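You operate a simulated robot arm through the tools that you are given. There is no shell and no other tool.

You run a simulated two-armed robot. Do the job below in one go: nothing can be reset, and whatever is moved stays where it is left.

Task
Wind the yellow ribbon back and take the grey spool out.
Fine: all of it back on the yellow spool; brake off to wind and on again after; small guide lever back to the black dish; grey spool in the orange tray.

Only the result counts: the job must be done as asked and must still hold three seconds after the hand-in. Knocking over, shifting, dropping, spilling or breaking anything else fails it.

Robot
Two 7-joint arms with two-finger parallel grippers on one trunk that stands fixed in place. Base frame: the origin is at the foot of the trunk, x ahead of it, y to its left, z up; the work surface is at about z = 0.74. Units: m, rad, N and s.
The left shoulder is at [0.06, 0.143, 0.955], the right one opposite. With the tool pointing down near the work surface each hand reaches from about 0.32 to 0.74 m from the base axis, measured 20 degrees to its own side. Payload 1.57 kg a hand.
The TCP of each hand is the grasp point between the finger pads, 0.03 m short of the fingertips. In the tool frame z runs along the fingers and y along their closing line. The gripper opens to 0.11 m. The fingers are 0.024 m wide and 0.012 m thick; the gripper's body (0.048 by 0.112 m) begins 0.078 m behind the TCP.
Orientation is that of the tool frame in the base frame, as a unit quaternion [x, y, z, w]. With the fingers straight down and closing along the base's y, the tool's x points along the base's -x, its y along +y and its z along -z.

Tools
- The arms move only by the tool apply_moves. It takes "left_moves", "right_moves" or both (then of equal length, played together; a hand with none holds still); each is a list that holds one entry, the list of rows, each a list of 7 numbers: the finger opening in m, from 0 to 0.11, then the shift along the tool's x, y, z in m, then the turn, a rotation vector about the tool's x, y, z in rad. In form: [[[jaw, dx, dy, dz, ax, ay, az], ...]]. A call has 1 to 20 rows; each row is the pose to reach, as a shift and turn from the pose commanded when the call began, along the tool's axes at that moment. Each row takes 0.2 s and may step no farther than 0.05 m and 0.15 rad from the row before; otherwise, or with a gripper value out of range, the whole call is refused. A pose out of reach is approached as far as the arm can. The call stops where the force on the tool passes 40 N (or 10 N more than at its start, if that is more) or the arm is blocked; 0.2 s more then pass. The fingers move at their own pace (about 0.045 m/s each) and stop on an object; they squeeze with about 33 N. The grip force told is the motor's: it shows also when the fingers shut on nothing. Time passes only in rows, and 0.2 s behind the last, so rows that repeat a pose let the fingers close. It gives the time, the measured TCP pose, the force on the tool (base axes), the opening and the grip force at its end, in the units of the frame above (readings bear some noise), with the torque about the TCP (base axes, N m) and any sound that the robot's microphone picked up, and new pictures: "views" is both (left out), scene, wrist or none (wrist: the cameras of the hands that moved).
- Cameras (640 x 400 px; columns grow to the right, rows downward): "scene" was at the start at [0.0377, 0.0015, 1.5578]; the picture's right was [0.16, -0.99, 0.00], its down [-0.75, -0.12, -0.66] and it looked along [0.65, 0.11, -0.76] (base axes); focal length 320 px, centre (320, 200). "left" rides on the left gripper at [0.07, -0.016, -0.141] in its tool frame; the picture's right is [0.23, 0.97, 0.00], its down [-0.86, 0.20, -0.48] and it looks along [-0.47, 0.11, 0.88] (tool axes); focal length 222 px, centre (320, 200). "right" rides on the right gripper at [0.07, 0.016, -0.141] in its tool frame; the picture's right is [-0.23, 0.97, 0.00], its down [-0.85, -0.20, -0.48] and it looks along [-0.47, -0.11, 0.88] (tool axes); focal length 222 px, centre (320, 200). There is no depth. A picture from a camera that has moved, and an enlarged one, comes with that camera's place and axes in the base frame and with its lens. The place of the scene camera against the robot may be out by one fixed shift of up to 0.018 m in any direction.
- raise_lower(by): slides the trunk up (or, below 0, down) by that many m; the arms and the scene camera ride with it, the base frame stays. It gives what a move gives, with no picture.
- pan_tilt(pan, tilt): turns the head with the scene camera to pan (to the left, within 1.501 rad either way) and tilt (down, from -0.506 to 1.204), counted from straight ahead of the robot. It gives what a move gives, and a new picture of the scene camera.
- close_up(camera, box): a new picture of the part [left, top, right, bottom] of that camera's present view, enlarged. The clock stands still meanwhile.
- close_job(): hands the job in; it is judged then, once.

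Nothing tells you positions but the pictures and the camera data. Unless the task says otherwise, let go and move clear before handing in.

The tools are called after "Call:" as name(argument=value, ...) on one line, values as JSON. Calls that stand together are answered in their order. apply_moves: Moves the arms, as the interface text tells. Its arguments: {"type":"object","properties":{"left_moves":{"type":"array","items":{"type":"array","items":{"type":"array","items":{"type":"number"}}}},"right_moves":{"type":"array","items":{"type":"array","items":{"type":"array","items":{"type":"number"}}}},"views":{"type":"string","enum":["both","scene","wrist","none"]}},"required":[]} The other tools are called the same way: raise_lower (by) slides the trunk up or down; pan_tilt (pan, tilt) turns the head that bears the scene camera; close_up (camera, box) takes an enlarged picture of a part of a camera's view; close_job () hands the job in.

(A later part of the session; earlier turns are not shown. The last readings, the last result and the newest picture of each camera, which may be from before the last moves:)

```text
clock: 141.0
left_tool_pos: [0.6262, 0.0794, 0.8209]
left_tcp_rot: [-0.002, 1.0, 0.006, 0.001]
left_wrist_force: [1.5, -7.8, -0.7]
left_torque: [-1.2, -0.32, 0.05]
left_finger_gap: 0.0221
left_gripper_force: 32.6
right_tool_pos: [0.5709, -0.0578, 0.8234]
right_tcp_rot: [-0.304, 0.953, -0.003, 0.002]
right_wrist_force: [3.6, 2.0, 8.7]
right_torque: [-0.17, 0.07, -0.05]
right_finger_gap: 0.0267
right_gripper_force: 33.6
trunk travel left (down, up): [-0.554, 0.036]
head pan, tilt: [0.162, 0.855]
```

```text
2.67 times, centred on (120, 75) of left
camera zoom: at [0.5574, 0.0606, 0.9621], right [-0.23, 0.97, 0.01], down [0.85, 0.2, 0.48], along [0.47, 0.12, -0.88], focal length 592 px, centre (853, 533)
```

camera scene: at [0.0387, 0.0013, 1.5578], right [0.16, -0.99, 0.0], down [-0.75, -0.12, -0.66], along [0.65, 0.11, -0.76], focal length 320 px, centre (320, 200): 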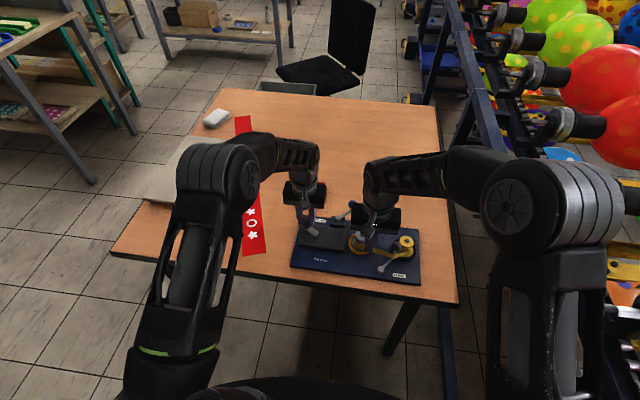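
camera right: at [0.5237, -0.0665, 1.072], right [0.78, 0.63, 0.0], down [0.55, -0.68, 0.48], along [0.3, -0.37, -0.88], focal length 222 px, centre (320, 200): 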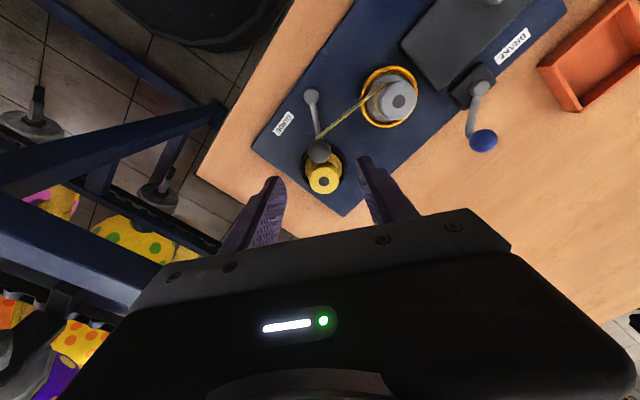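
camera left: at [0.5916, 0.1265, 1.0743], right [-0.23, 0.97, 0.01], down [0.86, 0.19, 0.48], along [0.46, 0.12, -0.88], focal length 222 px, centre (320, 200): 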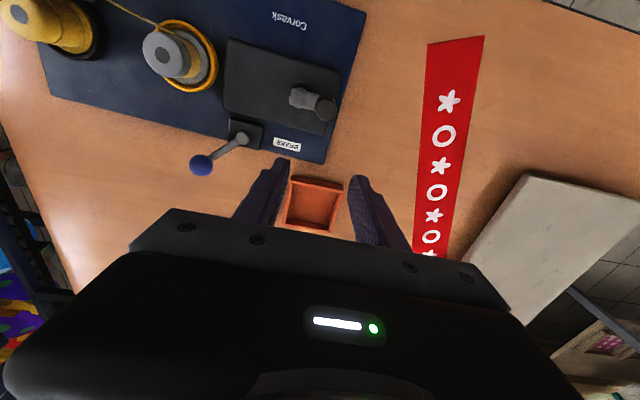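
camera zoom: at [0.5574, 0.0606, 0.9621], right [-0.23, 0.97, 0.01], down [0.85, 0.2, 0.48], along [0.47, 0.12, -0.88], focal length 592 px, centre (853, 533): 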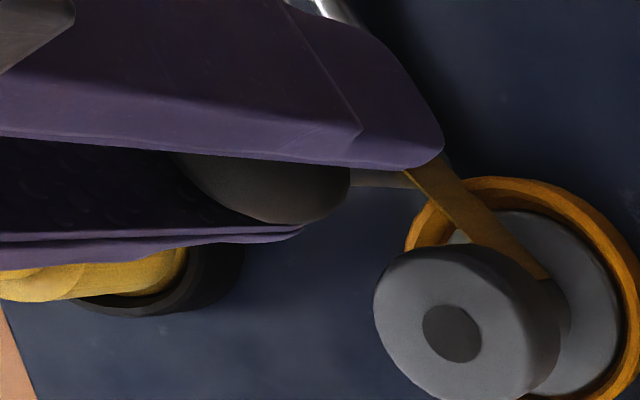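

Call:
apply_moves(left_moves=[[[0.015, 0.011, -0.0004, 0, 0, 0, 0], [0.015, 0.0214, 0.0034, 0, 0, 0, 0], [0.015, 0.0299, 0.0105, 0, 0, 0, 0], [0.015, 0.0354, 0.02, 0, 0, 0, 0], [0.015, 0.0365, 0.0309, 0, 0, 0, 0]]], views="none")

Call:
close_up(camera="scene", box=[385, 220, 425, 260])

Call:
close_up(camera="left", box=[0, 40, 240, 190])

```text
clock: 142.2
left_tool_pos: [0.5879, 0.1141, 0.8197]
left_tcp_rot: [-0.002, 1.0, 0.008, -0.001]
left_wrist_force: [-7.7, 2.3, 0.6]
left_torque: [-0.82, 0.5, -0.01]
left_finger_gap: 0.0221
left_gripper_force: 33.6
right_tool_pos: [0.5712, -0.0575, 0.8231]
right_tcp_rot: [-0.304, 0.953, -0.005, 0.0]
right_wrist_force: [10.9, 1.9, 1.4]
right_torque: [0.02, -0.13, 0.02]
right_finger_gap: 0.0267
right_gripper_force: 32.9
trunk travel left (down, up): [-0.554, 0.036]
head pan, tilt: [0.162, 0.855]
```

```text
10.00 times, centred on (405, 240) of scene
camera zoom: at [0.0382, 0.0022, 1.5578], right [0.16, -0.99, 0.0], down [-0.75, -0.12, -0.66], along [0.65, 0.11, -0.76], focal length 3202 px, centre (-530, -200)
```

zoom: 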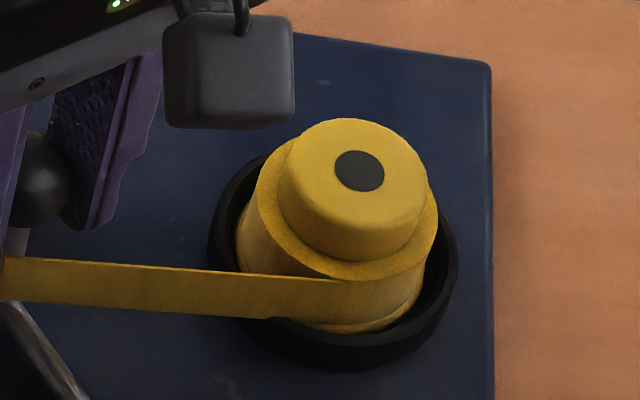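

```text
2.67 times, centred on (120, 115) of left
camera zoom: at [0.5195, 0.0949, 0.9622], right [-0.23, 0.97, 0.02], down [0.86, 0.2, 0.48], along [0.46, 0.12, -0.88], focal length 592 px, centre (853, 427)
```

zoom: 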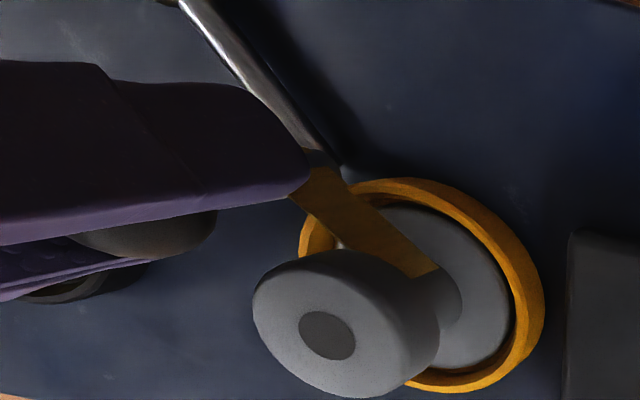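

The yellow roll has stopped growing and the grey core is bare over the last half turn, so the ribbon is fully back. Now I'll swing the guide to the black dish.

Call:
apply_moves(right_moves=[[[0.02, 0.0005, -0.0072, 0, 0, 0, 0.13], [0.02, 0.0019, -0.0143, 0, 0, 0, 0.26], [0.02, 0.0042, -0.0211, 0, 0, 0, 0.39], [0.02, 0.0073, -0.0276, 0, 0, 0, 0.52], [0.02, 0.0113, -0.0336, 0, 0, 0, 0.65], [0.02, 0.016, -0.039, 0, 0, 0, 0.78], [0.02, 0.0214, -0.0438, 0, 0, 0, 0.91], [0.02, 0.0274, -0.0479, 0, 0, 0, 1.04], [0.02, 0.0338, -0.0511, 0, 0, 0, 1.17], [0.02, 0.0395, -0.0531, 0, 0, 0, 1.28], [0.02, 0.0406, -0.0534, 0, 0, 0, 1.3]]], views="none")

Call:
close_up(camera="scene", box=[280, 170, 440, 280])

Call:
close_up(camera="scene", box=[345, 215, 385, 255])

```text
clock: 144.6
left_tool_pos: [0.5888, 0.1126, 0.8202]
left_tcp_rot: [-0.002, 1.0, 0.005, 0.0]
left_wrist_force: [-7.8, 0.0, -0.1]
left_torque: [-0.89, 0.23, -0.02]
left_finger_gap: 0.022
left_gripper_force: 33.5
right_tool_pos: [0.5682, -0.1235, 0.8248]
right_tcp_rot: [0.335, 0.942, -0.002, 0.004]
right_wrist_force: [4.9, 13.7, 0.4]
right_torque: [0.06, 0.12, 0.05]
right_finger_gap: 0.0272
right_gripper_force: 32.9
trunk travel left (down, up): [-0.554, 0.036]
head pan, tilt: [0.162, 0.855]
```

```text
3.64 times, centred on (360, 225) of scene
camera zoom: at [0.039, 0.0035, 1.5577], right [0.16, -0.99, 0.0], down [-0.75, -0.12, -0.65], along [0.65, 0.11, -0.76], focal length 1164 px, centre (174, 109)
```

zoom: 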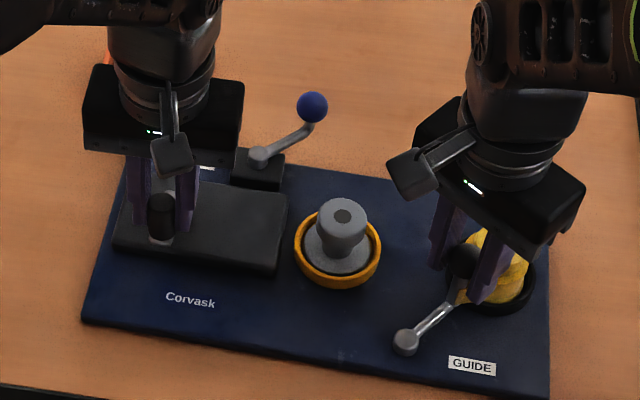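

```text
10.00 times, centred on (365, 235) of scene
camera zoom: at [0.039, 0.0035, 1.5577], right [0.16, -0.99, 0.0], down [-0.75, -0.12, -0.65], along [0.65, 0.11, -0.76], focal length 3202 px, centre (-130, -150)
```

zoom: 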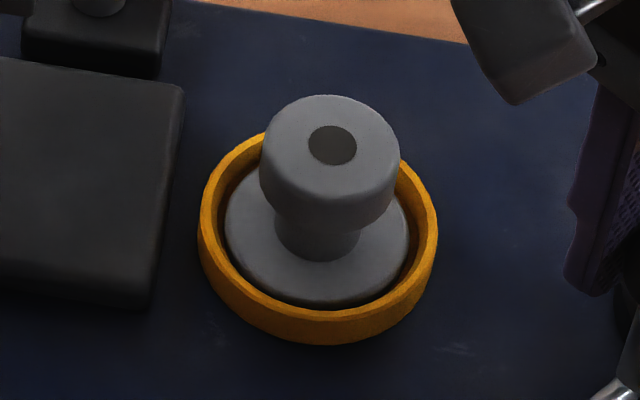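

The ribbon is now completely off the grey spool, and the guide is at its black stop. I'll release both hands and lift.

Call:
apply_moves(right_moves=[[[0.02, 0, 0.0015, 0, 0, 0, 0], [0.06, 0, 0.0015, 0, 0, 0, 0], [0.06, 0, 0.0015, 0, 0, 0, 0], [0.06, 0, 0.0015, -0.03, 0, 0, 0], [0.06, 0, 0.0015, -0.075, 0, 0, 0], [0.06, 0, 0.0015, -0.12, 0, 0, 0], [0.04, 0.03, -0.02, -0.14, 0, 0, -0.1], [0.02, 0.06, -0.045, -0.15, 0, 0, -0.2], [0.0, 0.09, -0.075, -0.15, 0, 0, -0.3], [0.0, 0.115, -0.105, -0.15, 0, 0, -0.4]]], left_moves=[[[0.015, 0.001, 0, 0, 0, 0, 0], [0.05, 0.001, 0, 0, 0, 0, 0], [0.05, 0.001, 0, 0, 0, 0, 0], [0.05, 0.001, 0, -0.04, 0, 0, 0], [0.05, 0.001, 0, -0.08, 0, 0, 0], [0.03, -0.02, -0.015, -0.11, 0, -0.07, 0], [0.0, -0.05, -0.04, -0.12, 0, -0.14, 0], [0.0, -0.08, -0.075, -0.12, 0, -0.21, 0], [0.0, -0.105, -0.115, -0.12, 0, -0.28, 0], [0.0, -0.12, -0.145, -0.115, 0, -0.35, 0]]], views="none")

Call:
close_up(camera="left", box=[200, 30, 440, 230])

Call:
close_up(camera="scene", box=[280, 170, 440, 280])

```text
clock: 146.8
left_tool_pos: [0.7095, -0.0358, 0.9346]
left_tcp_rot: [0.0, 0.985, 0.008, 0.174]
left_wrist_force: [-0.5, 0.1, -0.5]
left_torque: [0.01, -0.01, 0.01]
left_finger_gap: 0.0
left_gripper_force: 21.0
right_tool_pos: [0.409, -0.1361, 0.9761]
right_tcp_rot: [0.139, 0.99, -0.002, 0.002]
right_wrist_force: [0.6, 0.3, 0.1]
right_torque: [-0.01, -0.01, 0.01]
right_finger_gap: 0.0003
right_gripper_force: 13.7
trunk travel left (down, up): [-0.554, 0.036]
head pan, tilt: [0.162, 0.855]
```

```text
2.00 times, centred on (320, 130) of left
camera zoom: at [0.5961, -0.0548, 1.0431], right [-0.22, 0.97, -0.06], down [0.64, 0.19, 0.75], along [0.74, 0.12, -0.66], focal length 444 px, centre (320, 340)
```

zoom: 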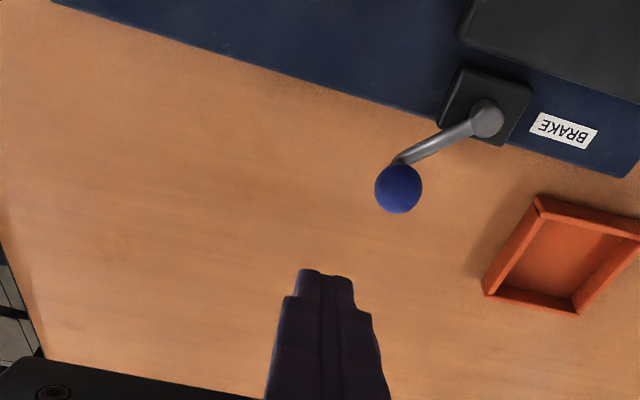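

```text
3.64 times, centred on (360, 225) of scene
camera zoom: at [0.0368, 0.0004, 1.5579], right [0.16, -0.99, 0.0], down [-0.74, -0.12, -0.66], along [0.65, 0.11, -0.75], focal length 1164 px, centre (174, 109)
```

zoom: 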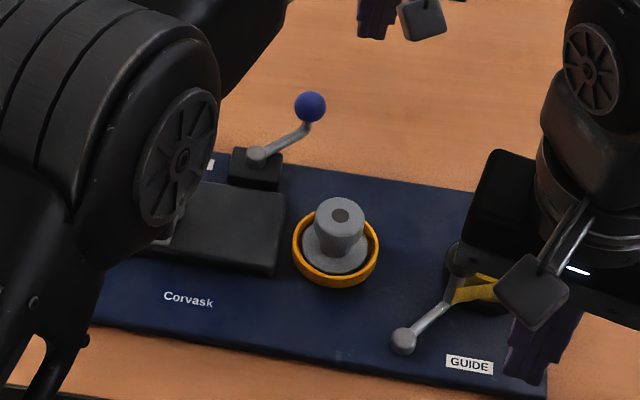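

Both levers are clear. Now the brake goes on: closed fingers on the knob's −y side, pushing it gently round to its original stop.

Call:
apply_moves(left_moves=[[[0, 0.02, 0.004, 0.035, 0, 0, 0], [0, 0.04, 0.008, 0.07, 0, 0, 0], [0, 0.059, 0.0115, 0.1057, 0, 0, 0], [0, 0.0512, 0.0204, 0.1086, 0, 0, 0], [0, 0.0454, 0.0237, 0.1107, 0, 0, 0], [0, 0.0396, 0.0269, 0.1128, 0, 0, 0], [0, 0.0338, 0.0324, 0.115, 0, 0, 0], [0, 0.0281, 0.0378, 0.117, 0, 0, 0], [0, 0.0222, 0.0467, 0.1192, 0, 0, 0]]], right_moves=[[[0, 0.0, -0.02, 0, 0, 0, 0], [0, 0.0, -0.04, 0, 0, 0, 0], [0, 0.0, -0.06, 0, 0, 0, 0], [0, 0.0, -0.08, 0, 0, 0, 0], [0, 0.0, -0.1, 0, 0, 0, 0], [0, 0.0, -0.12, 0, 0, 0, 0], [0, 0.0, -0.12, 0, 0, 0, 0], [0, 0.0, -0.12, 0, 0, 0, 0], [0, 0.0, -0.12, 0, 0, 0, 0]]], views="none")

Call:
close_up(camera="scene", box=[280, 170, 440, 280])

Call:
close_up(camera="left", box=[200, 30, 440, 230])

```text
clock: 148.8
left_tool_pos: [0.7297, 0.0149, 0.8153]
left_tcp_rot: [-0.001, 0.985, 0.007, 0.174]
left_wrist_force: [-0.3, -0.3, 0.0]
left_torque: [-0.02, 0.01, -0.01]
left_finger_gap: 0.0001
left_gripper_force: 21.1
right_tool_pos: [0.3769, -0.2504, 0.9749]
right_tcp_rot: [0.14, 0.99, -0.003, 0.003]
right_wrist_force: [0.7, -0.2, 1.1]
right_torque: [0.0, -0.04, 0.0]
right_finger_gap: 0.0004
right_gripper_force: 21.4
trunk travel left (down, up): [-0.554, 0.036]
head pan, tilt: [0.162, 0.855]
```

```text
3.64 times, centred on (360, 225) of scene
camera zoom: at [0.0379, 0.0018, 1.5578], right [0.16, -0.99, 0.0], down [-0.75, -0.12, -0.66], along [0.65, 0.11, -0.76], focal length 1164 px, centre (174, 109)
```

zoom: 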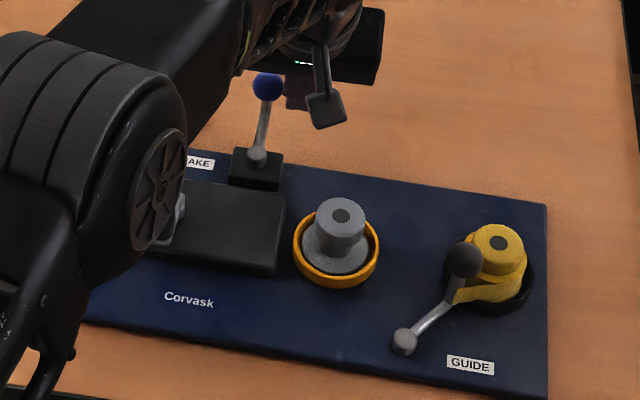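

```text
2.00 times, centred on (320, 130) of left
camera zoom: at [0.6171, -0.0041, 0.9243], right [-0.22, 0.97, -0.06], down [0.64, 0.19, 0.75], along [0.74, 0.12, -0.66], focal length 444 px, centre (320, 340)
```

zoom: 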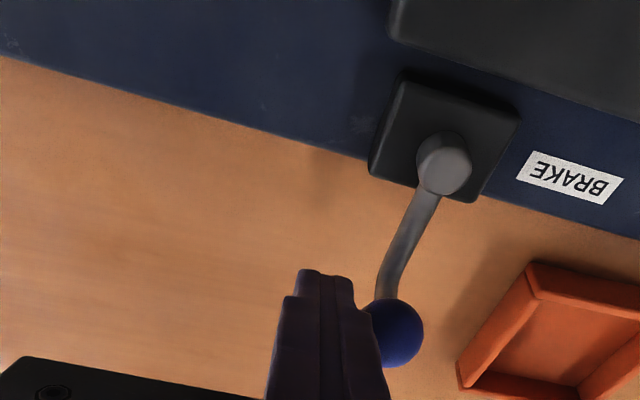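

The brake lever is back round. I'll press it lightly home against its stop and read the force.

Call:
apply_moves(left_moves=[[[0, 0, 0.003, 0, 0, 0, 0], [0, 0, 0.006, 0, 0, 0, 0]]], views="none")

Call:
close_up(camera="scene", box=[290, 170, 370, 220])

```text
clock: 149.4
left_tool_pos: [0.7297, 0.0179, 0.8152]
left_tcp_rot: [0.001, 0.985, 0.006, 0.175]
left_wrist_force: [2.4, -5.6, -0.8]
left_torque: [-0.09, -0.01, -0.1]
left_finger_gap: 0.0
left_gripper_force: 21.6
right_tool_pos: [0.3774, -0.2524, 0.9767]
right_tcp_rot: [0.139, 0.99, -0.002, 0.002]
right_wrist_force: [-0.5, 1.0, 0.2]
right_torque: [0.01, 0.03, -0.01]
right_finger_gap: 0.0003
right_gripper_force: 21.5
trunk travel left (down, up): [-0.554, 0.036]
head pan, tilt: [0.162, 0.855]
```

```text
8.00 times, centred on (330, 195) of scene
camera zoom: at [0.0382, 0.0005, 1.5578], right [0.16, -0.99, 0.0], down [-0.75, -0.12, -0.66], along [0.65, 0.11, -0.76], focal length 2561 px, centre (240, 240)
```

zoom: 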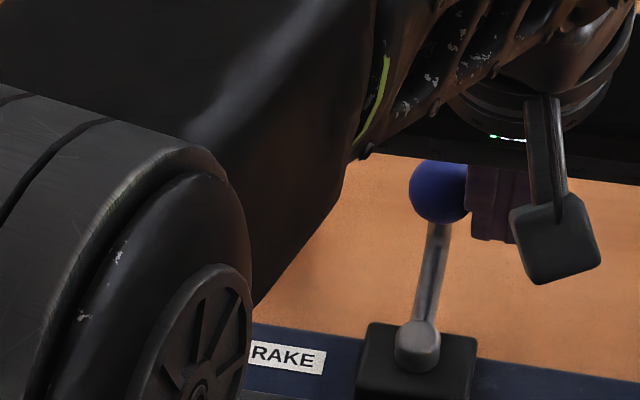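

The brake is on, against its stop. The left hand retreats. The board is still about 1–2 cm off with about 2.6° of turn, so I'll bring the right hand beside its right edge to push it back.

Call:
apply_moves(left_moves=[[[0, 0, -0.006, 0, 0, 0, 0], [0, 0, -0.008, -0.03, 0, 0, 0], [0, 0, -0.008, -0.07, 0, 0, 0], [0, 0.01, 0.0, -0.11, 0, 0.05, 0], [0, 0.02, 0.035, -0.135, 0, 0.12, 0], [0, 0.03, 0.07, -0.145, 0, 0.19, 0], [0, 0.04, 0.11, -0.15, 0, 0.27, 0], [0, 0.05, 0.15, -0.15, 0, 0.35, 0], [0, 0.06, 0.19, -0.15, 0, 0.35, 0]]], right_moves=[[[0, -0.03, 0.009, 0.0, 0, 0, -0.03], [0, -0.065, 0.02, 0.0, 0, 0, -0.07], [0, -0.1, 0.031, 0.01, 0, 0, -0.11], [0, -0.135, 0.042, 0.03, 0, 0, -0.15], [0, -0.17, 0.054, 0.05, 0, 0, -0.19], [0, -0.2, 0.063, 0.08, 0, 0, -0.23], [0, -0.2313, 0.073, 0.1, 0, 0, -0.279], [0, -0.2313, 0.073, 0.126, 0, 0, -0.279], [0, -0.2313, 0.073, 0.126, 0, 0, -0.279]]], views="none")

Call:
close_up(camera="scene", box=[280, 170, 440, 280])

Call:
close_up(camera="right", box=[200, 20, 520, 220])

```text
clock: 151.4
left_tool_pos: [0.6218, 0.2073, 0.9361]
left_tcp_rot: [-0.002, 1.0, 0.007, 0.0]
left_wrist_force: [-0.4, -0.4, -0.2]
left_torque: [-0.03, 0.0, 0.01]
left_finger_gap: 0.0
left_gripper_force: 21.4
right_tool_pos: [0.624, -0.2459, 0.8519]
right_tcp_rot: [0.0, 1.0, -0.003, 0.003]
right_wrist_force: [-0.7, 0.2, -0.3]
right_torque: [-0.02, -0.02, -0.01]
right_finger_gap: 0.0
right_gripper_force: 21.7
trunk travel left (down, up): [-0.554, 0.036]
head pan, tilt: [0.162, 0.855]
```

```text
3.64 times, centred on (360, 225) of scene
camera zoom: at [0.0372, 0.0024, 1.5578], right [0.16, -0.99, 0.0], down [-0.74, -0.12, -0.66], along [0.65, 0.11, -0.76], focal length 1164 px, centre (174, 109)
```

zoom: 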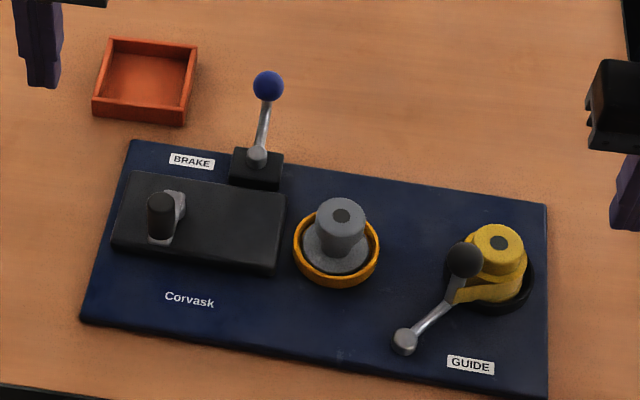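

```text
2.00 times, centred on (360, 120) of right
camera zoom: at [0.5527, -0.2285, 0.9919], right [0.23, 0.97, 0.0], down [0.85, -0.2, 0.48], along [0.47, -0.12, -0.87], focal length 444 px, centre (240, 360)
```

zoom: 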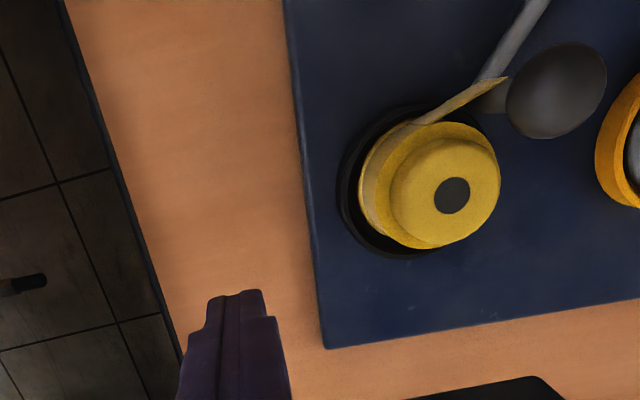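

Board corners compared to the start: it needs about +17 mm in y and about +2° of turn. I'll lower the right fingertips beside the right edge at x ≈ 0.625 and push slowly in +y.

Call:
apply_moves(right_moves=[[[0, 0, 0, 0.04, 0, 0, 0], [0, 0, 0, 0.07, 0, 0, 0], [0, 0, 0, 0.0765, 0, 0, 0], [0, 0, 0.015, 0.0765, 0, 0, 0], [0, 0, 0.024, 0.0765, 0, 0, 0], [0, 0, 0.029, 0.0765, 0, 0, 0], [0, 0, 0.033, 0.0765, 0, 0, 0], [0, 0, 0.036, 0.0765, 0, 0, 0]]], views="none")

Call:
close_up(camera="scene", box=[280, 170, 440, 280])

Call:
close_up(camera="right", box=[200, 20, 520, 220])

```text
clock: 153.2
left_tool_pos: [0.6213, 0.2039, 0.9363]
left_tcp_rot: [0.0, 1.0, 0.007, 0.0]
left_wrist_force: [0.3, -0.1, -0.3]
left_torque: [0.03, -0.03, 0.02]
left_finger_gap: 0.0
left_gripper_force: 21.3
right_tool_pos: [0.6227, -0.216, 0.7712]
right_tcp_rot: [0.004, 1.0, -0.005, 0.002]
right_wrist_force: [0.7, -22.3, 2.3]
right_torque: [-0.54, -0.04, -0.26]
right_finger_gap: 0.0001
right_gripper_force: 21.0
trunk travel left (down, up): [-0.554, 0.036]
head pan, tilt: [0.162, 0.855]
```

```text
3.64 times, centred on (360, 225) of scene
camera zoom: at [0.0375, -0.0012, 1.5579], right [0.16, -0.99, 0.0], down [-0.75, -0.12, -0.66], along [0.65, 0.11, -0.75], focal length 1164 px, centre (174, 109)
```

zoom: 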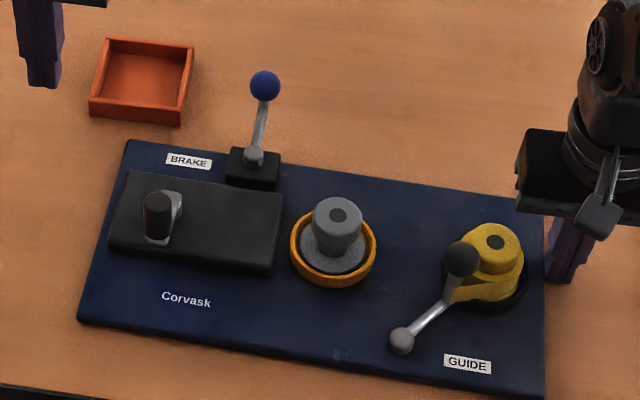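

```text
2.00 times, centred on (360, 120) of right
camera zoom: at [0.5511, -0.198, 0.9119], right [0.23, 0.97, -0.01], down [0.85, -0.2, 0.49], along [0.47, -0.12, -0.87], focal length 444 px, centre (240, 360)
```

zoom: 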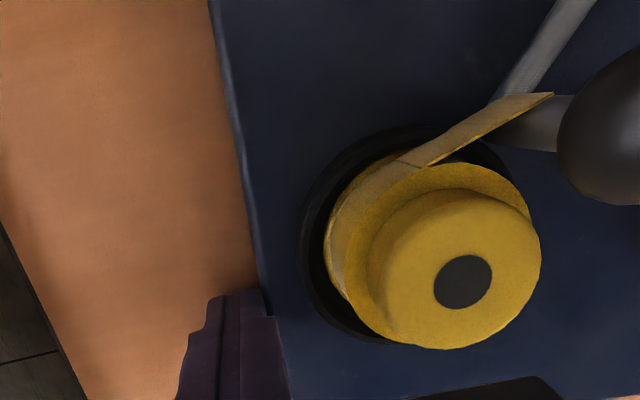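

Call:
apply_moves(right_moves=[[[0, 0, 0.002, -0.002, 0, 0, 0], [0, 0, 0.004, -0.002, 0, 0, 0], [0, 0, 0.006, -0.002, 0, 0, 0], [0, 0, 0.008, -0.002, 0, 0, 0]]], views="none")

Call:
close_up(camera="scene", box=[280, 170, 440, 280])

```text
clock: 154.2
left_tool_pos: [0.6238, 0.2054, 0.9343]
left_tcp_rot: [-0.002, 1.0, 0.007, 0.0]
left_wrist_force: [0.4, 0.1, 0.2]
left_torque: [-0.01, -0.01, 0.02]
left_finger_gap: 0.0
left_gripper_force: 21.2
right_tool_pos: [0.6215, -0.2013, 0.7732]
right_tcp_rot: [0.001, 1.0, -0.002, 0.002]
right_wrist_force: [0.1, -16.7, -12.8]
right_torque: [-0.59, 0.14, -0.18]
right_finger_gap: 0.0
right_gripper_force: 21.7
trunk travel left (down, up): [-0.554, 0.036]
head pan, tilt: [0.162, 0.855]
```

```text
3.64 times, centred on (360, 225) of scene
camera zoom: at [0.0394, -0.0002, 1.5577], right [0.16, -0.99, 0.0], down [-0.75, -0.12, -0.65], along [0.65, 0.11, -0.76], focal length 1164 px, centre (174, 109)
```

zoom: 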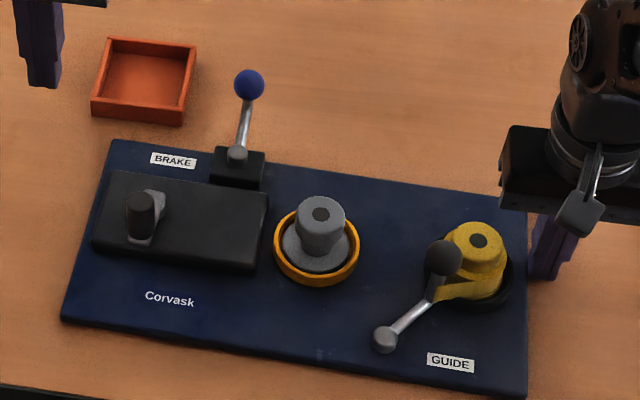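

The y offset is restored. What remains is a small turn: the right end needs about +1 cm in x. I'll go around to the front edge near the right corner and push +x.

Call:
apply_moves(right_moves=[[[0, 0, -0.02, 0, 0, 0, 0], [0, 0, -0.04, -0.03, 0, 0, 0], [0, 0.015, -0.05, -0.07, 0, 0, 0], [0, 0.055, -0.05, -0.08, 0, 0, 0], [0, 0.095, -0.045, -0.08, 0, 0, 0], [0, 0.135, -0.03, -0.08, 0, 0, 0], [0, 0.155, 0.0, -0.08, 0, 0, 0], [0, 0.155, 0.035, -0.075, 0, 0, 0], [0, 0.155, 0.05, -0.04, 0, 0, 0], [0, 0.155, 0.05, -0.002, 0, 0, 0]]], views="none")

Call:
close_up(camera="scene", box=[280, 170, 440, 280])

Call:
close_up(camera="right", box=[160, 20, 480, 220])

```text
clock: 156.4
left_tool_pos: [0.6228, 0.207, 0.9351]
left_tcp_rot: [-0.001, 1.0, 0.007, 0.0]
left_wrist_force: [0.3, -0.8, 0.4]
left_torque: [0.0, 0.03, 0.0]
left_finger_gap: 0.0001
left_gripper_force: 21.5
right_tool_pos: [0.4672, -0.1488, 0.7758]
right_tcp_rot: [0.002, 1.0, -0.002, 0.002]
right_wrist_force: [-0.5, -1.4, 0.2]
right_torque: [0.02, 0.0, 0.02]
right_finger_gap: 0.0
right_gripper_force: 21.9
trunk travel left (down, up): [-0.554, 0.036]
head pan, tilt: [0.162, 0.855]
```

```text
3.64 times, centred on (360, 225) of scene
camera zoom: at [0.0383, 0.0014, 1.5579], right [0.16, -0.99, 0.0], down [-0.75, -0.12, -0.66], along [0.65, 0.11, -0.76], focal length 1164 px, centre (174, 109)
```

zoom: 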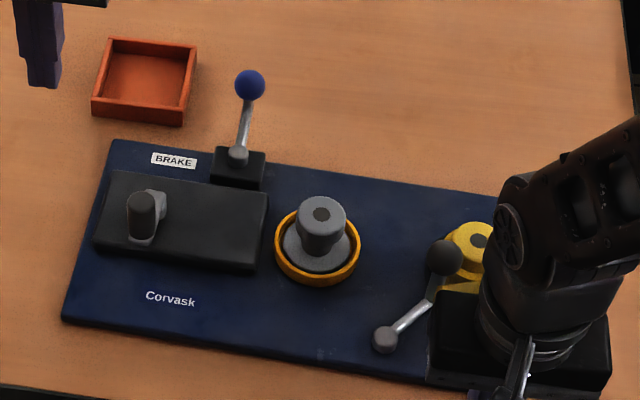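

```text
2.00 times, centred on (320, 120) of right
camera zoom: at [0.3954, -0.1315, 0.9153], right [0.23, 0.97, 0.0], down [0.85, -0.2, 0.48], along [0.47, -0.12, -0.88], focal length 444 px, centre (320, 360)
```

zoom: 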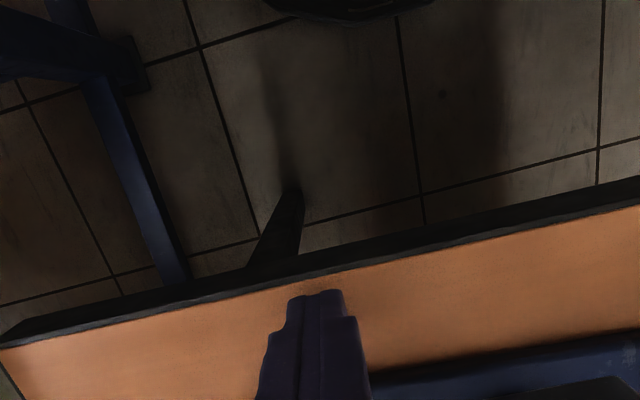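

Call:
apply_moves(right_moves=[[[0, -0.01, 0, 0, 0, 0, 0], [0, -0.016, 0, 0, 0, 0, 0], [0, -0.019, 0, 0, 0, 0, 0], [0, -0.022, 0, 0, 0, 0, 0], [0, -0.024, 0, 0, 0, 0, 0], [0, -0.026, 0, 0, 0, 0, 0]]], views="none")

Call:
close_up(camera="scene", box=[280, 170, 440, 280])

```text
clock: 157.8
left_tool_pos: [0.6223, 0.2064, 0.9365]
left_tcp_rot: [-0.002, 1.0, 0.007, 0.001]
left_wrist_force: [-0.6, 0.4, -0.7]
left_torque: [-0.01, -0.02, -0.02]
left_finger_gap: 0.0003
left_gripper_force: 21.5
right_tool_pos: [0.4899, -0.1494, 0.7746]
right_tcp_rot: [0.0, 1.0, -0.003, -0.001]
right_wrist_force: [-12.4, 3.6, -1.9]
right_torque: [0.1, 0.36, -0.01]
right_finger_gap: 0.0
right_gripper_force: 21.5
trunk travel left (down, up): [-0.554, 0.036]
head pan, tilt: [0.162, 0.855]
```

```text
3.64 times, centred on (360, 225) of scene
camera zoom: at [0.0364, 0.0019, 1.5578], right [0.16, -0.99, 0.0], down [-0.74, -0.12, -0.66], along [0.65, 0.11, -0.75], focal length 1164 px, centre (174, 109)
```

zoom: 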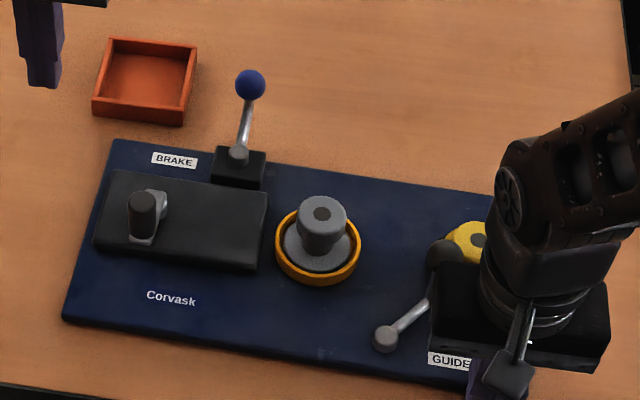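

Call:
apply_moves(right_moves=[[[0, -0.002, 0, 0, 0, 0, 0], [0, -0.004, 0, 0, 0, 0, 0], [0, -0.006, 0, 0, 0, 0, 0], [0, -0.008, 0, 0, 0, 0, 0], [0, -0.01, 0, 0, 0, 0, 0]]], views="none")

Call:
close_up(camera="scene", box=[280, 170, 440, 280])

```text
clock: 159.0
left_tool_pos: [0.6203, 0.2055, 0.9372]
left_tcp_rot: [-0.001, 1.0, 0.007, 0.001]
left_wrist_force: [-0.9, -0.7, -0.3]
left_torque: [-0.02, 0.01, 0.02]
left_finger_gap: 0.0
left_gripper_force: 21.3
right_tool_pos: [0.4998, -0.1495, 0.7763]
right_tcp_rot: [0.0, 1.0, -0.004, 0.002]
right_wrist_force: [-22.6, -3.6, 8.0]
right_torque: [-0.15, 0.57, -0.03]
right_finger_gap: 0.0
right_gripper_force: 21.0
trunk travel left (down, up): [-0.554, 0.036]
head pan, tilt: [0.162, 0.855]
```

```text
3.64 times, centred on (360, 225) of scene
camera zoom: at [0.0346, 0.0012, 1.558], right [0.16, -0.99, 0.0], down [-0.74, -0.12, -0.66], along [0.65, 0.11, -0.75], focal length 1164 px, centre (174, 109)
```

zoom: 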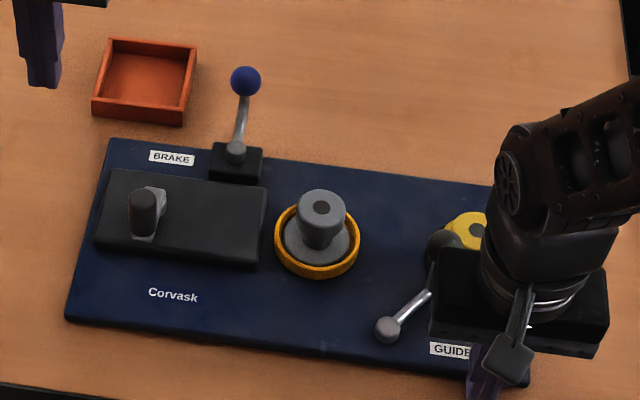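

The board is back almost exactly. I'll back the right hand off and check unloaded.

Call:
apply_moves(right_moves=[[[0, 0.015, 0, 0, 0, 0, 0], [0, 0.025, 0, -0.04, 0, 0, 0], [0, 0.025, 0, -0.08, 0, 0, 0], [0, 0.03, -0.03, -0.12, 0, 0, 0], [0, 0.04, -0.07, -0.16, 0, 0, 0], [0, 0.05, -0.11, -0.18, 0, 0, 0], [0, 0.05, -0.14, -0.18, 0, 0, 0]]], views="none")

Call:
close_up(camera="scene", box=[280, 170, 440, 280])

Call:
close_up(camera="left", box=[20, 0, 340, 200])

```text
refused: row 4 steps farther than a row can; nothing moved
```

```text
3.64 times, centred on (360, 225) of scene
camera zoom: at [0.0346, 0.0012, 1.558], right [0.16, -0.99, 0.0], down [-0.74, -0.12, -0.66], along [0.65, 0.11, -0.75], focal length 1164 px, centre (174, 109)
```

zoom: 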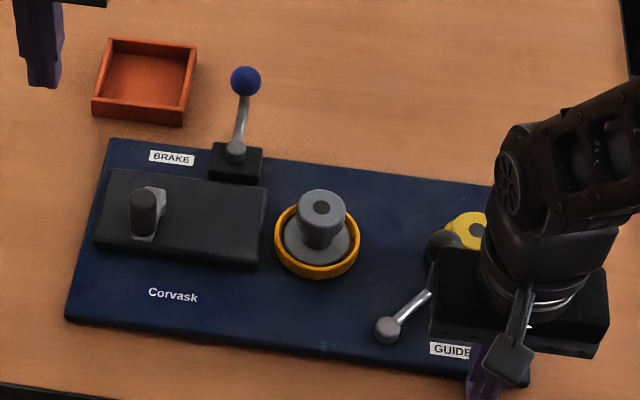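

```text
2.00 times, centred on (180, 100) of left
camera zoom: at [0.5524, 0.1876, 1.0783], right [-0.23, 0.97, 0.01], down [0.85, 0.2, 0.48], along [0.47, 0.12, -0.88], focal length 444 px, centre (600, 400)
```

zoom: 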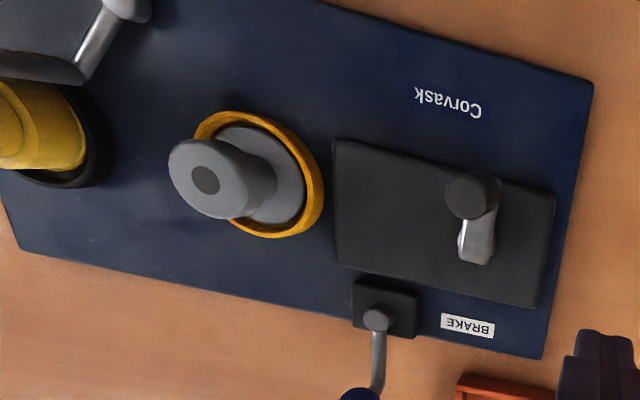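

Call:
apply_moves(right_moves=[[[0, 0.012, 0, 0, 0, 0, 0], [0, 0.025, 0, -0.03, 0, 0, 0], [0, 0.025, 0, -0.07, 0, 0, 0], [0, 0.025, -0.02, -0.11, 0, 0, 0], [0, 0.03, -0.05, -0.14, 0, 0, 0], [0, 0.035, -0.085, -0.16, 0, 0, 0], [0, 0.04, -0.12, -0.17, 0, 0, 0]]], views="none")

Call:
close_up(camera="scene", box=[280, 170, 440, 280])

```text
clock: 160.6
left_tool_pos: [0.6228, 0.2064, 0.9354]
left_tcp_rot: [-0.002, 1.0, 0.007, 0.001]
left_wrist_force: [0.1, -0.7, -0.7]
left_torque: [0.0, 0.03, 0.01]
left_finger_gap: 0.0002
left_gripper_force: 21.7
right_tool_pos: [0.4586, -0.268, 0.9443]
right_tcp_rot: [0.0, 1.0, -0.003, 0.002]
right_wrist_force: [-0.5, 0.6, 0.0]
right_torque: [0.02, 0.02, 0.0]
right_finger_gap: 0.0
right_gripper_force: 21.2
trunk travel left (down, up): [-0.554, 0.036]
head pan, tilt: [0.162, 0.855]
```

```text
3.64 times, centred on (360, 225) of scene
camera zoom: at [0.0374, 0.0008, 1.5578], right [0.16, -0.99, 0.0], down [-0.74, -0.12, -0.66], along [0.65, 0.11, -0.75], focal length 1164 px, centre (174, 109)
```

zoom: 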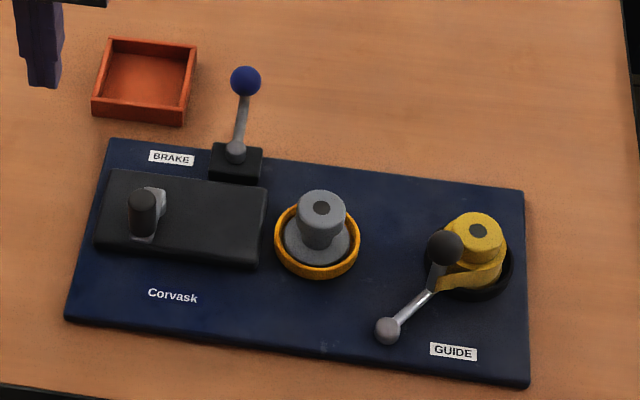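

The board is back to within about 3 mm of its original place at every corner, and both levers are right. Now for the grey spool: cap centre about (0.613, −0.017), top z ≈ 0.803. I'll bring the left hand above it, tilted forward so it can later reach the tray at about (0.770, 0.159).

Call:
apply_moves(left_moves=[[[0.03, 0.002, -0.035, 0.0, 0, -0.08, 0], [0.06, 0.004, -0.075, 0.0, 0, -0.16, 0], [0.07, 0.006, -0.115, 0.0, 0, -0.24, 0], [0.07, 0.008, -0.155, 0.0, 0, -0.32, 0], [0.07, 0.0098, -0.195, 0.01, 0, -0.4, 0], [0.07, 0.0098, -0.2234, 0.0255, 0, -0.45, 0], [0.07, 0.0098, -0.2234, 0.0255, 0, -0.45, 0]]], views="wrist")

Call:
close_up(camera="left", box=[180, 60, 460, 235])

Call:
close_up(camera="scene", box=[280, 170, 440, 280])

```text
clock: 162.2
left_tool_pos: [0.6121, -0.0142, 0.9073]
left_tcp_rot: [0.0, 0.975, 0.007, 0.223]
left_wrist_force: [0.4, -0.6, -0.1]
left_torque: [-0.02, 0.0, 0.01]
left_finger_gap: 0.0699
left_gripper_force: 0.1
right_tool_pos: [0.4591, -0.267, 0.9443]
right_tcp_rot: [0.001, 1.0, -0.003, 0.003]
right_wrist_force: [-0.1, 0.1, 1.0]
right_torque: [0.0, 0.03, 0.01]
right_finger_gap: 0.0001
right_gripper_force: 20.7
trunk travel left (down, up): [-0.554, 0.036]
head pan, tilt: [0.162, 0.855]
camera left: at [0.4888, -0.0323, 1.0035], right [-0.21, 0.97, -0.09], down [0.56, 0.19, 0.81], along [0.8, 0.12, -0.59], focal length 222 px, centre (320, 200)
```

left: 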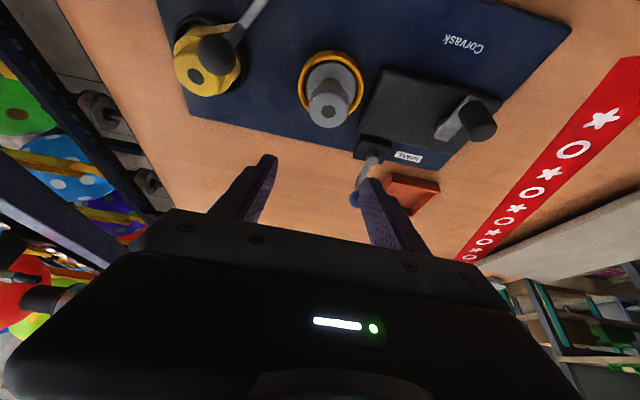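

```text
2.29 times, centred on (320, 148) of left
camera zoom: at [0.4888, -0.0323, 1.0035], right [-0.21, 0.97, -0.09], down [0.56, 0.19, 0.81], along [0.8, 0.12, -0.59], focal length 508 px, centre (320, 320)
```

zoom: 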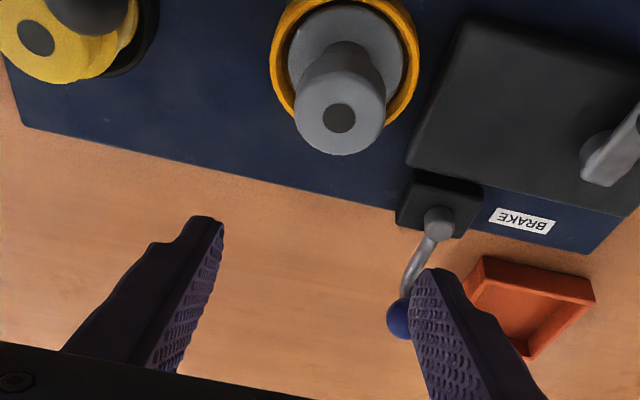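

```text
3.64 times, centred on (360, 225) of scene
camera zoom: at [0.0377, 0.0018, 1.5578], right [0.16, -0.99, 0.0], down [-0.75, -0.12, -0.66], along [0.65, 0.11, -0.76], focal length 1164 px, centre (174, 109)
```

zoom: 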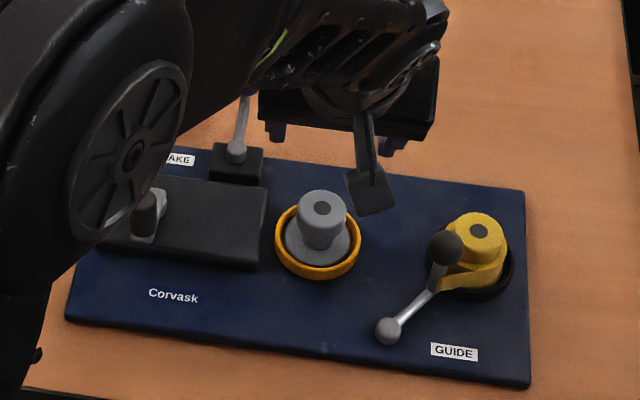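

The spool cap is at (0.613, −0.0145). I'll descend straight onto it and grip the cap.

Call:
apply_moves(left_moves=[[[0.07, 0.0165, 0, 0.03, 0, 0, 0], [0.07, 0.033, 0, 0.06, 0, 0, 0], [0.07, 0.0485, 0, 0.089, 0, 0, 0], [0.03, 0.0485, 0, 0.089, 0, 0, 0], [0.03, 0.0485, 0, 0.089, 0, 0, 0], [0.03, 0.0485, 0, 0.089, 0, 0, 0]]], views="wrist")

Call:
close_up(camera="left", box=[180, 60, 460, 235])

Call:
close_up(camera="scene", box=[320, 200, 400, 250])

```text
clock: 163.6
left_tool_pos: [0.6059, -0.0128, 0.8064]
left_tcp_rot: [0.0, 0.975, 0.007, 0.223]
left_wrist_force: [-0.1, -0.3, 1.6]
left_torque: [-0.09, -0.03, 0.03]
left_finger_gap: 0.0387
left_gripper_force: 22.7
right_tool_pos: [0.4594, -0.267, 0.9452]
right_tcp_rot: [0.001, 1.0, -0.003, 0.002]
right_wrist_force: [-0.4, -1.2, -0.2]
right_torque: [-0.02, 0.01, -0.04]
right_finger_gap: 0.0003
right_gripper_force: 21.6
trunk travel left (down, up): [-0.554, 0.036]
head pan, tilt: [0.162, 0.855]
camera left: at [0.4826, -0.031, 0.903], right [-0.21, 0.97, -0.09], down [0.56, 0.19, 0.81], along [0.8, 0.12, -0.59], focal length 222 px, centre (320, 200)
```

left: 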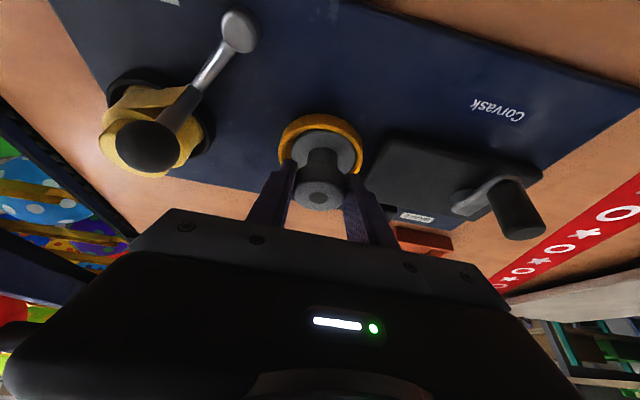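

```text
2.29 times, centred on (320, 148) of left
camera zoom: at [0.4826, -0.031, 0.903], right [-0.21, 0.97, -0.09], down [0.56, 0.19, 0.81], along [0.8, 0.12, -0.59], focal length 508 px, centre (320, 320)
```

zoom: 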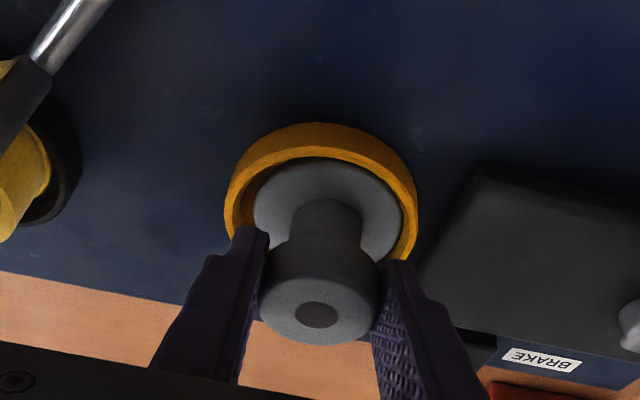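

```text
8.00 times, centred on (360, 225) of scene
camera zoom: at [0.0376, 0.0014, 1.5578], right [0.16, -0.99, 0.0], down [-0.75, -0.12, -0.66], along [0.65, 0.11, -0.76], focal length 2561 px, centre (0, 0)
```

zoom: 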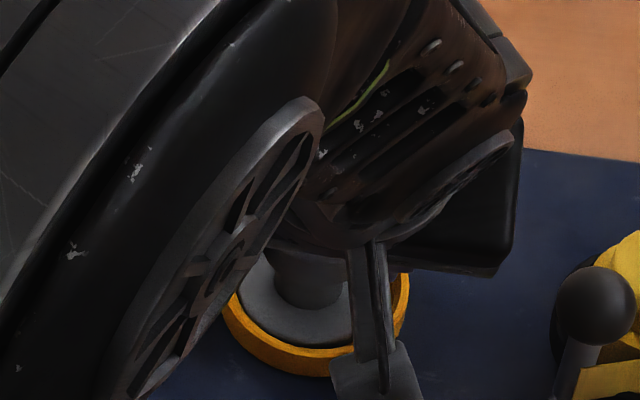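

The grip on the cap is good (38.7 mm). I'll lift straight up, slowly at first.

Call:
apply_moves(left_moves=[[[0.03, -0.0022, 0, -0.0045, 0, 0, 0], [0.03, -0.0044, 0, -0.009, 0, 0, 0], [0.03, -0.0087, 0, -0.018, 0, 0, 0], [0.03, -0.013, 0, -0.027, 0, 0, 0], [0.03, -0.0218, 0, -0.045, 0, 0, 0], [0.03, -0.0348, 0, -0.072, 0, 0, 0], [0.03, -0.0479, 0, -0.099, 0, 0, 0]]], views="wrist")

Call:
close_up(camera="scene", box=[280, 170, 440, 280])

Call:
close_up(camera="left", box=[180, 60, 460, 235])

```text
clock: 165.2
left_tool_pos: [0.6062, -0.0158, 0.9201]
left_tcp_rot: [-0.001, 0.975, 0.007, 0.224]
left_wrist_force: [0.0, -0.2, -0.4]
left_torque: [0.0, -0.03, 0.02]
left_finger_gap: 0.0384
left_gripper_force: 33.0
right_tool_pos: [0.4593, -0.2667, 0.9452]
right_tcp_rot: [0.001, 1.0, -0.002, 0.003]
right_wrist_force: [-1.2, -0.3, 0.7]
right_torque: [0.02, -0.02, -0.01]
right_finger_gap: 0.0002
right_gripper_force: 21.2
trunk travel left (down, up): [-0.554, 0.036]
head pan, tilt: [0.162, 0.855]
camera left: at [0.4832, -0.0338, 1.0166], right [-0.21, 0.97, -0.08], down [0.56, 0.19, 0.81], along [0.8, 0.12, -0.59], focal length 222 px, centre (320, 200)
```

left: 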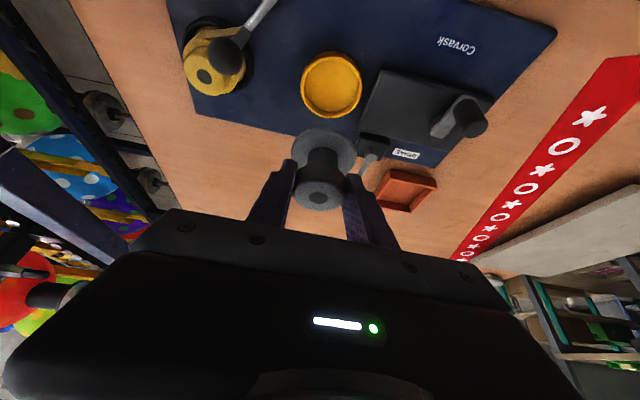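

```text
3.64 times, centred on (360, 225) of scene
camera zoom: at [0.0374, 0.0015, 1.5578], right [0.16, -0.99, 0.0], down [-0.74, -0.12, -0.66], along [0.65, 0.11, -0.76], focal length 1164 px, centre (174, 109)
```

zoom: 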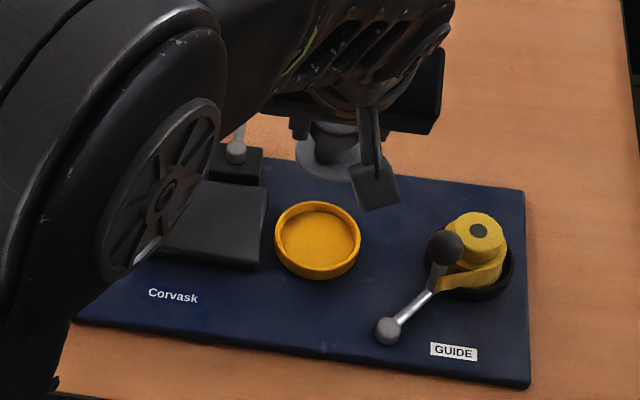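

```text
2.29 times, centred on (320, 148) of left
camera zoom: at [0.4832, -0.0338, 1.0166], right [-0.21, 0.97, -0.08], down [0.56, 0.19, 0.81], along [0.8, 0.12, -0.59], focal length 508 px, centre (320, 320)
```

zoom: 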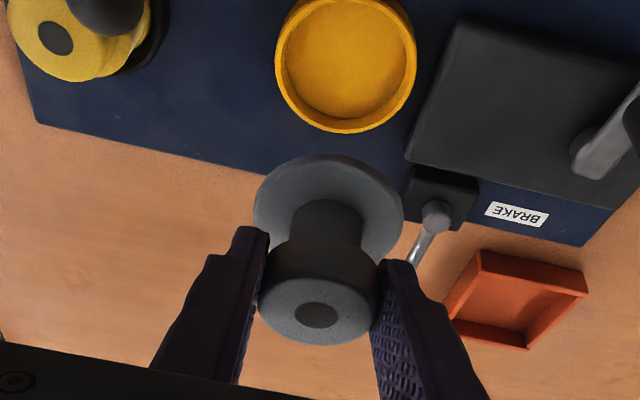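

The spool is out. I'll carry it over to the tray at height.

Call:
apply_moves(left_moves=[[[0.03, -0.0236, 0.029, 0.0114, 0, 0, 0], [0.03, -0.0472, 0.058, 0.0228, 0, 0, 0], [0.03, -0.0708, 0.087, 0.0342, 0, 0, 0], [0.03, -0.0944, 0.116, 0.0456, 0, 0, 0], [0.03, -0.118, 0.145, 0.057, 0, 0, 0], [0.03, -0.1416, 0.1735, 0.0684, 0, 0, 0], [0.03, -0.1416, 0.1735, 0.0684, 0, 0, 0]]], views="wrist")

Call:
close_up(camera="left", box=[180, 60, 460, 235])

Call:
close_up(camera="scene", box=[260, 130, 420, 240])

```text
clock: 166.8
left_tool_pos: [0.7647, 0.1571, 0.9246]
left_tcp_rot: [-0.001, 0.975, 0.008, 0.223]
left_wrist_force: [0.6, 0.1, 0.1]
left_torque: [0.0, 0.03, -0.02]
left_finger_gap: 0.0384
left_gripper_force: 33.1
right_tool_pos: [0.46, -0.2679, 0.9448]
right_tcp_rot: [0.001, 1.0, -0.003, 0.003]
right_wrist_force: [0.1, 0.2, -0.6]
right_torque: [0.01, -0.02, 0.02]
right_finger_gap: 0.0003
right_gripper_force: 21.0
trunk travel left (down, up): [-0.554, 0.036]
head pan, tilt: [0.162, 0.855]
camera left: at [0.6416, 0.1399, 1.0215], right [-0.21, 0.97, -0.09], down [0.56, 0.19, 0.81], along [0.8, 0.12, -0.59], focal length 222 px, centre (320, 200)
```

left: 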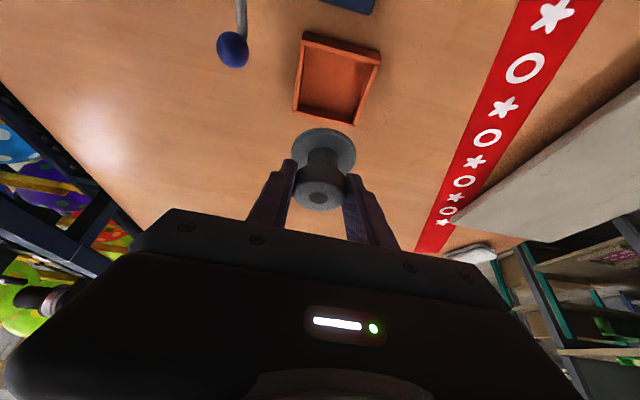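

```text
2.29 times, centred on (320, 148) of left
camera zoom: at [0.6416, 0.1399, 1.0215], right [-0.21, 0.97, -0.09], down [0.56, 0.19, 0.81], along [0.8, 0.12, -0.59], focal length 508 px, centre (320, 320)
```

zoom: 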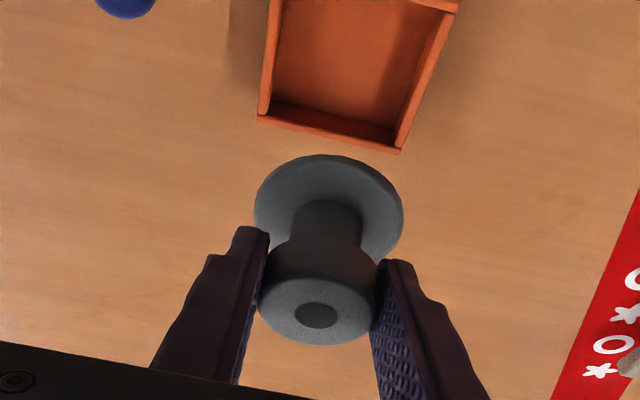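

```text
3.64 times, centred on (340, 185) of scene
camera zoom: at [0.0374, 0.0012, 1.5579], right [0.16, -0.99, 0.0], down [-0.74, -0.12, -0.66], along [0.65, 0.11, -0.75], focal length 1164 px, centre (247, 254)
```

zoom: 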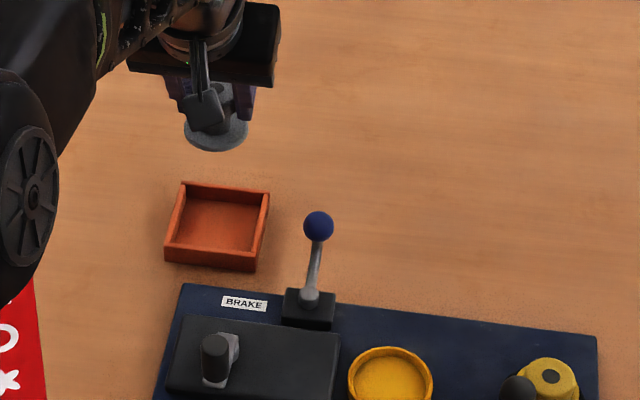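

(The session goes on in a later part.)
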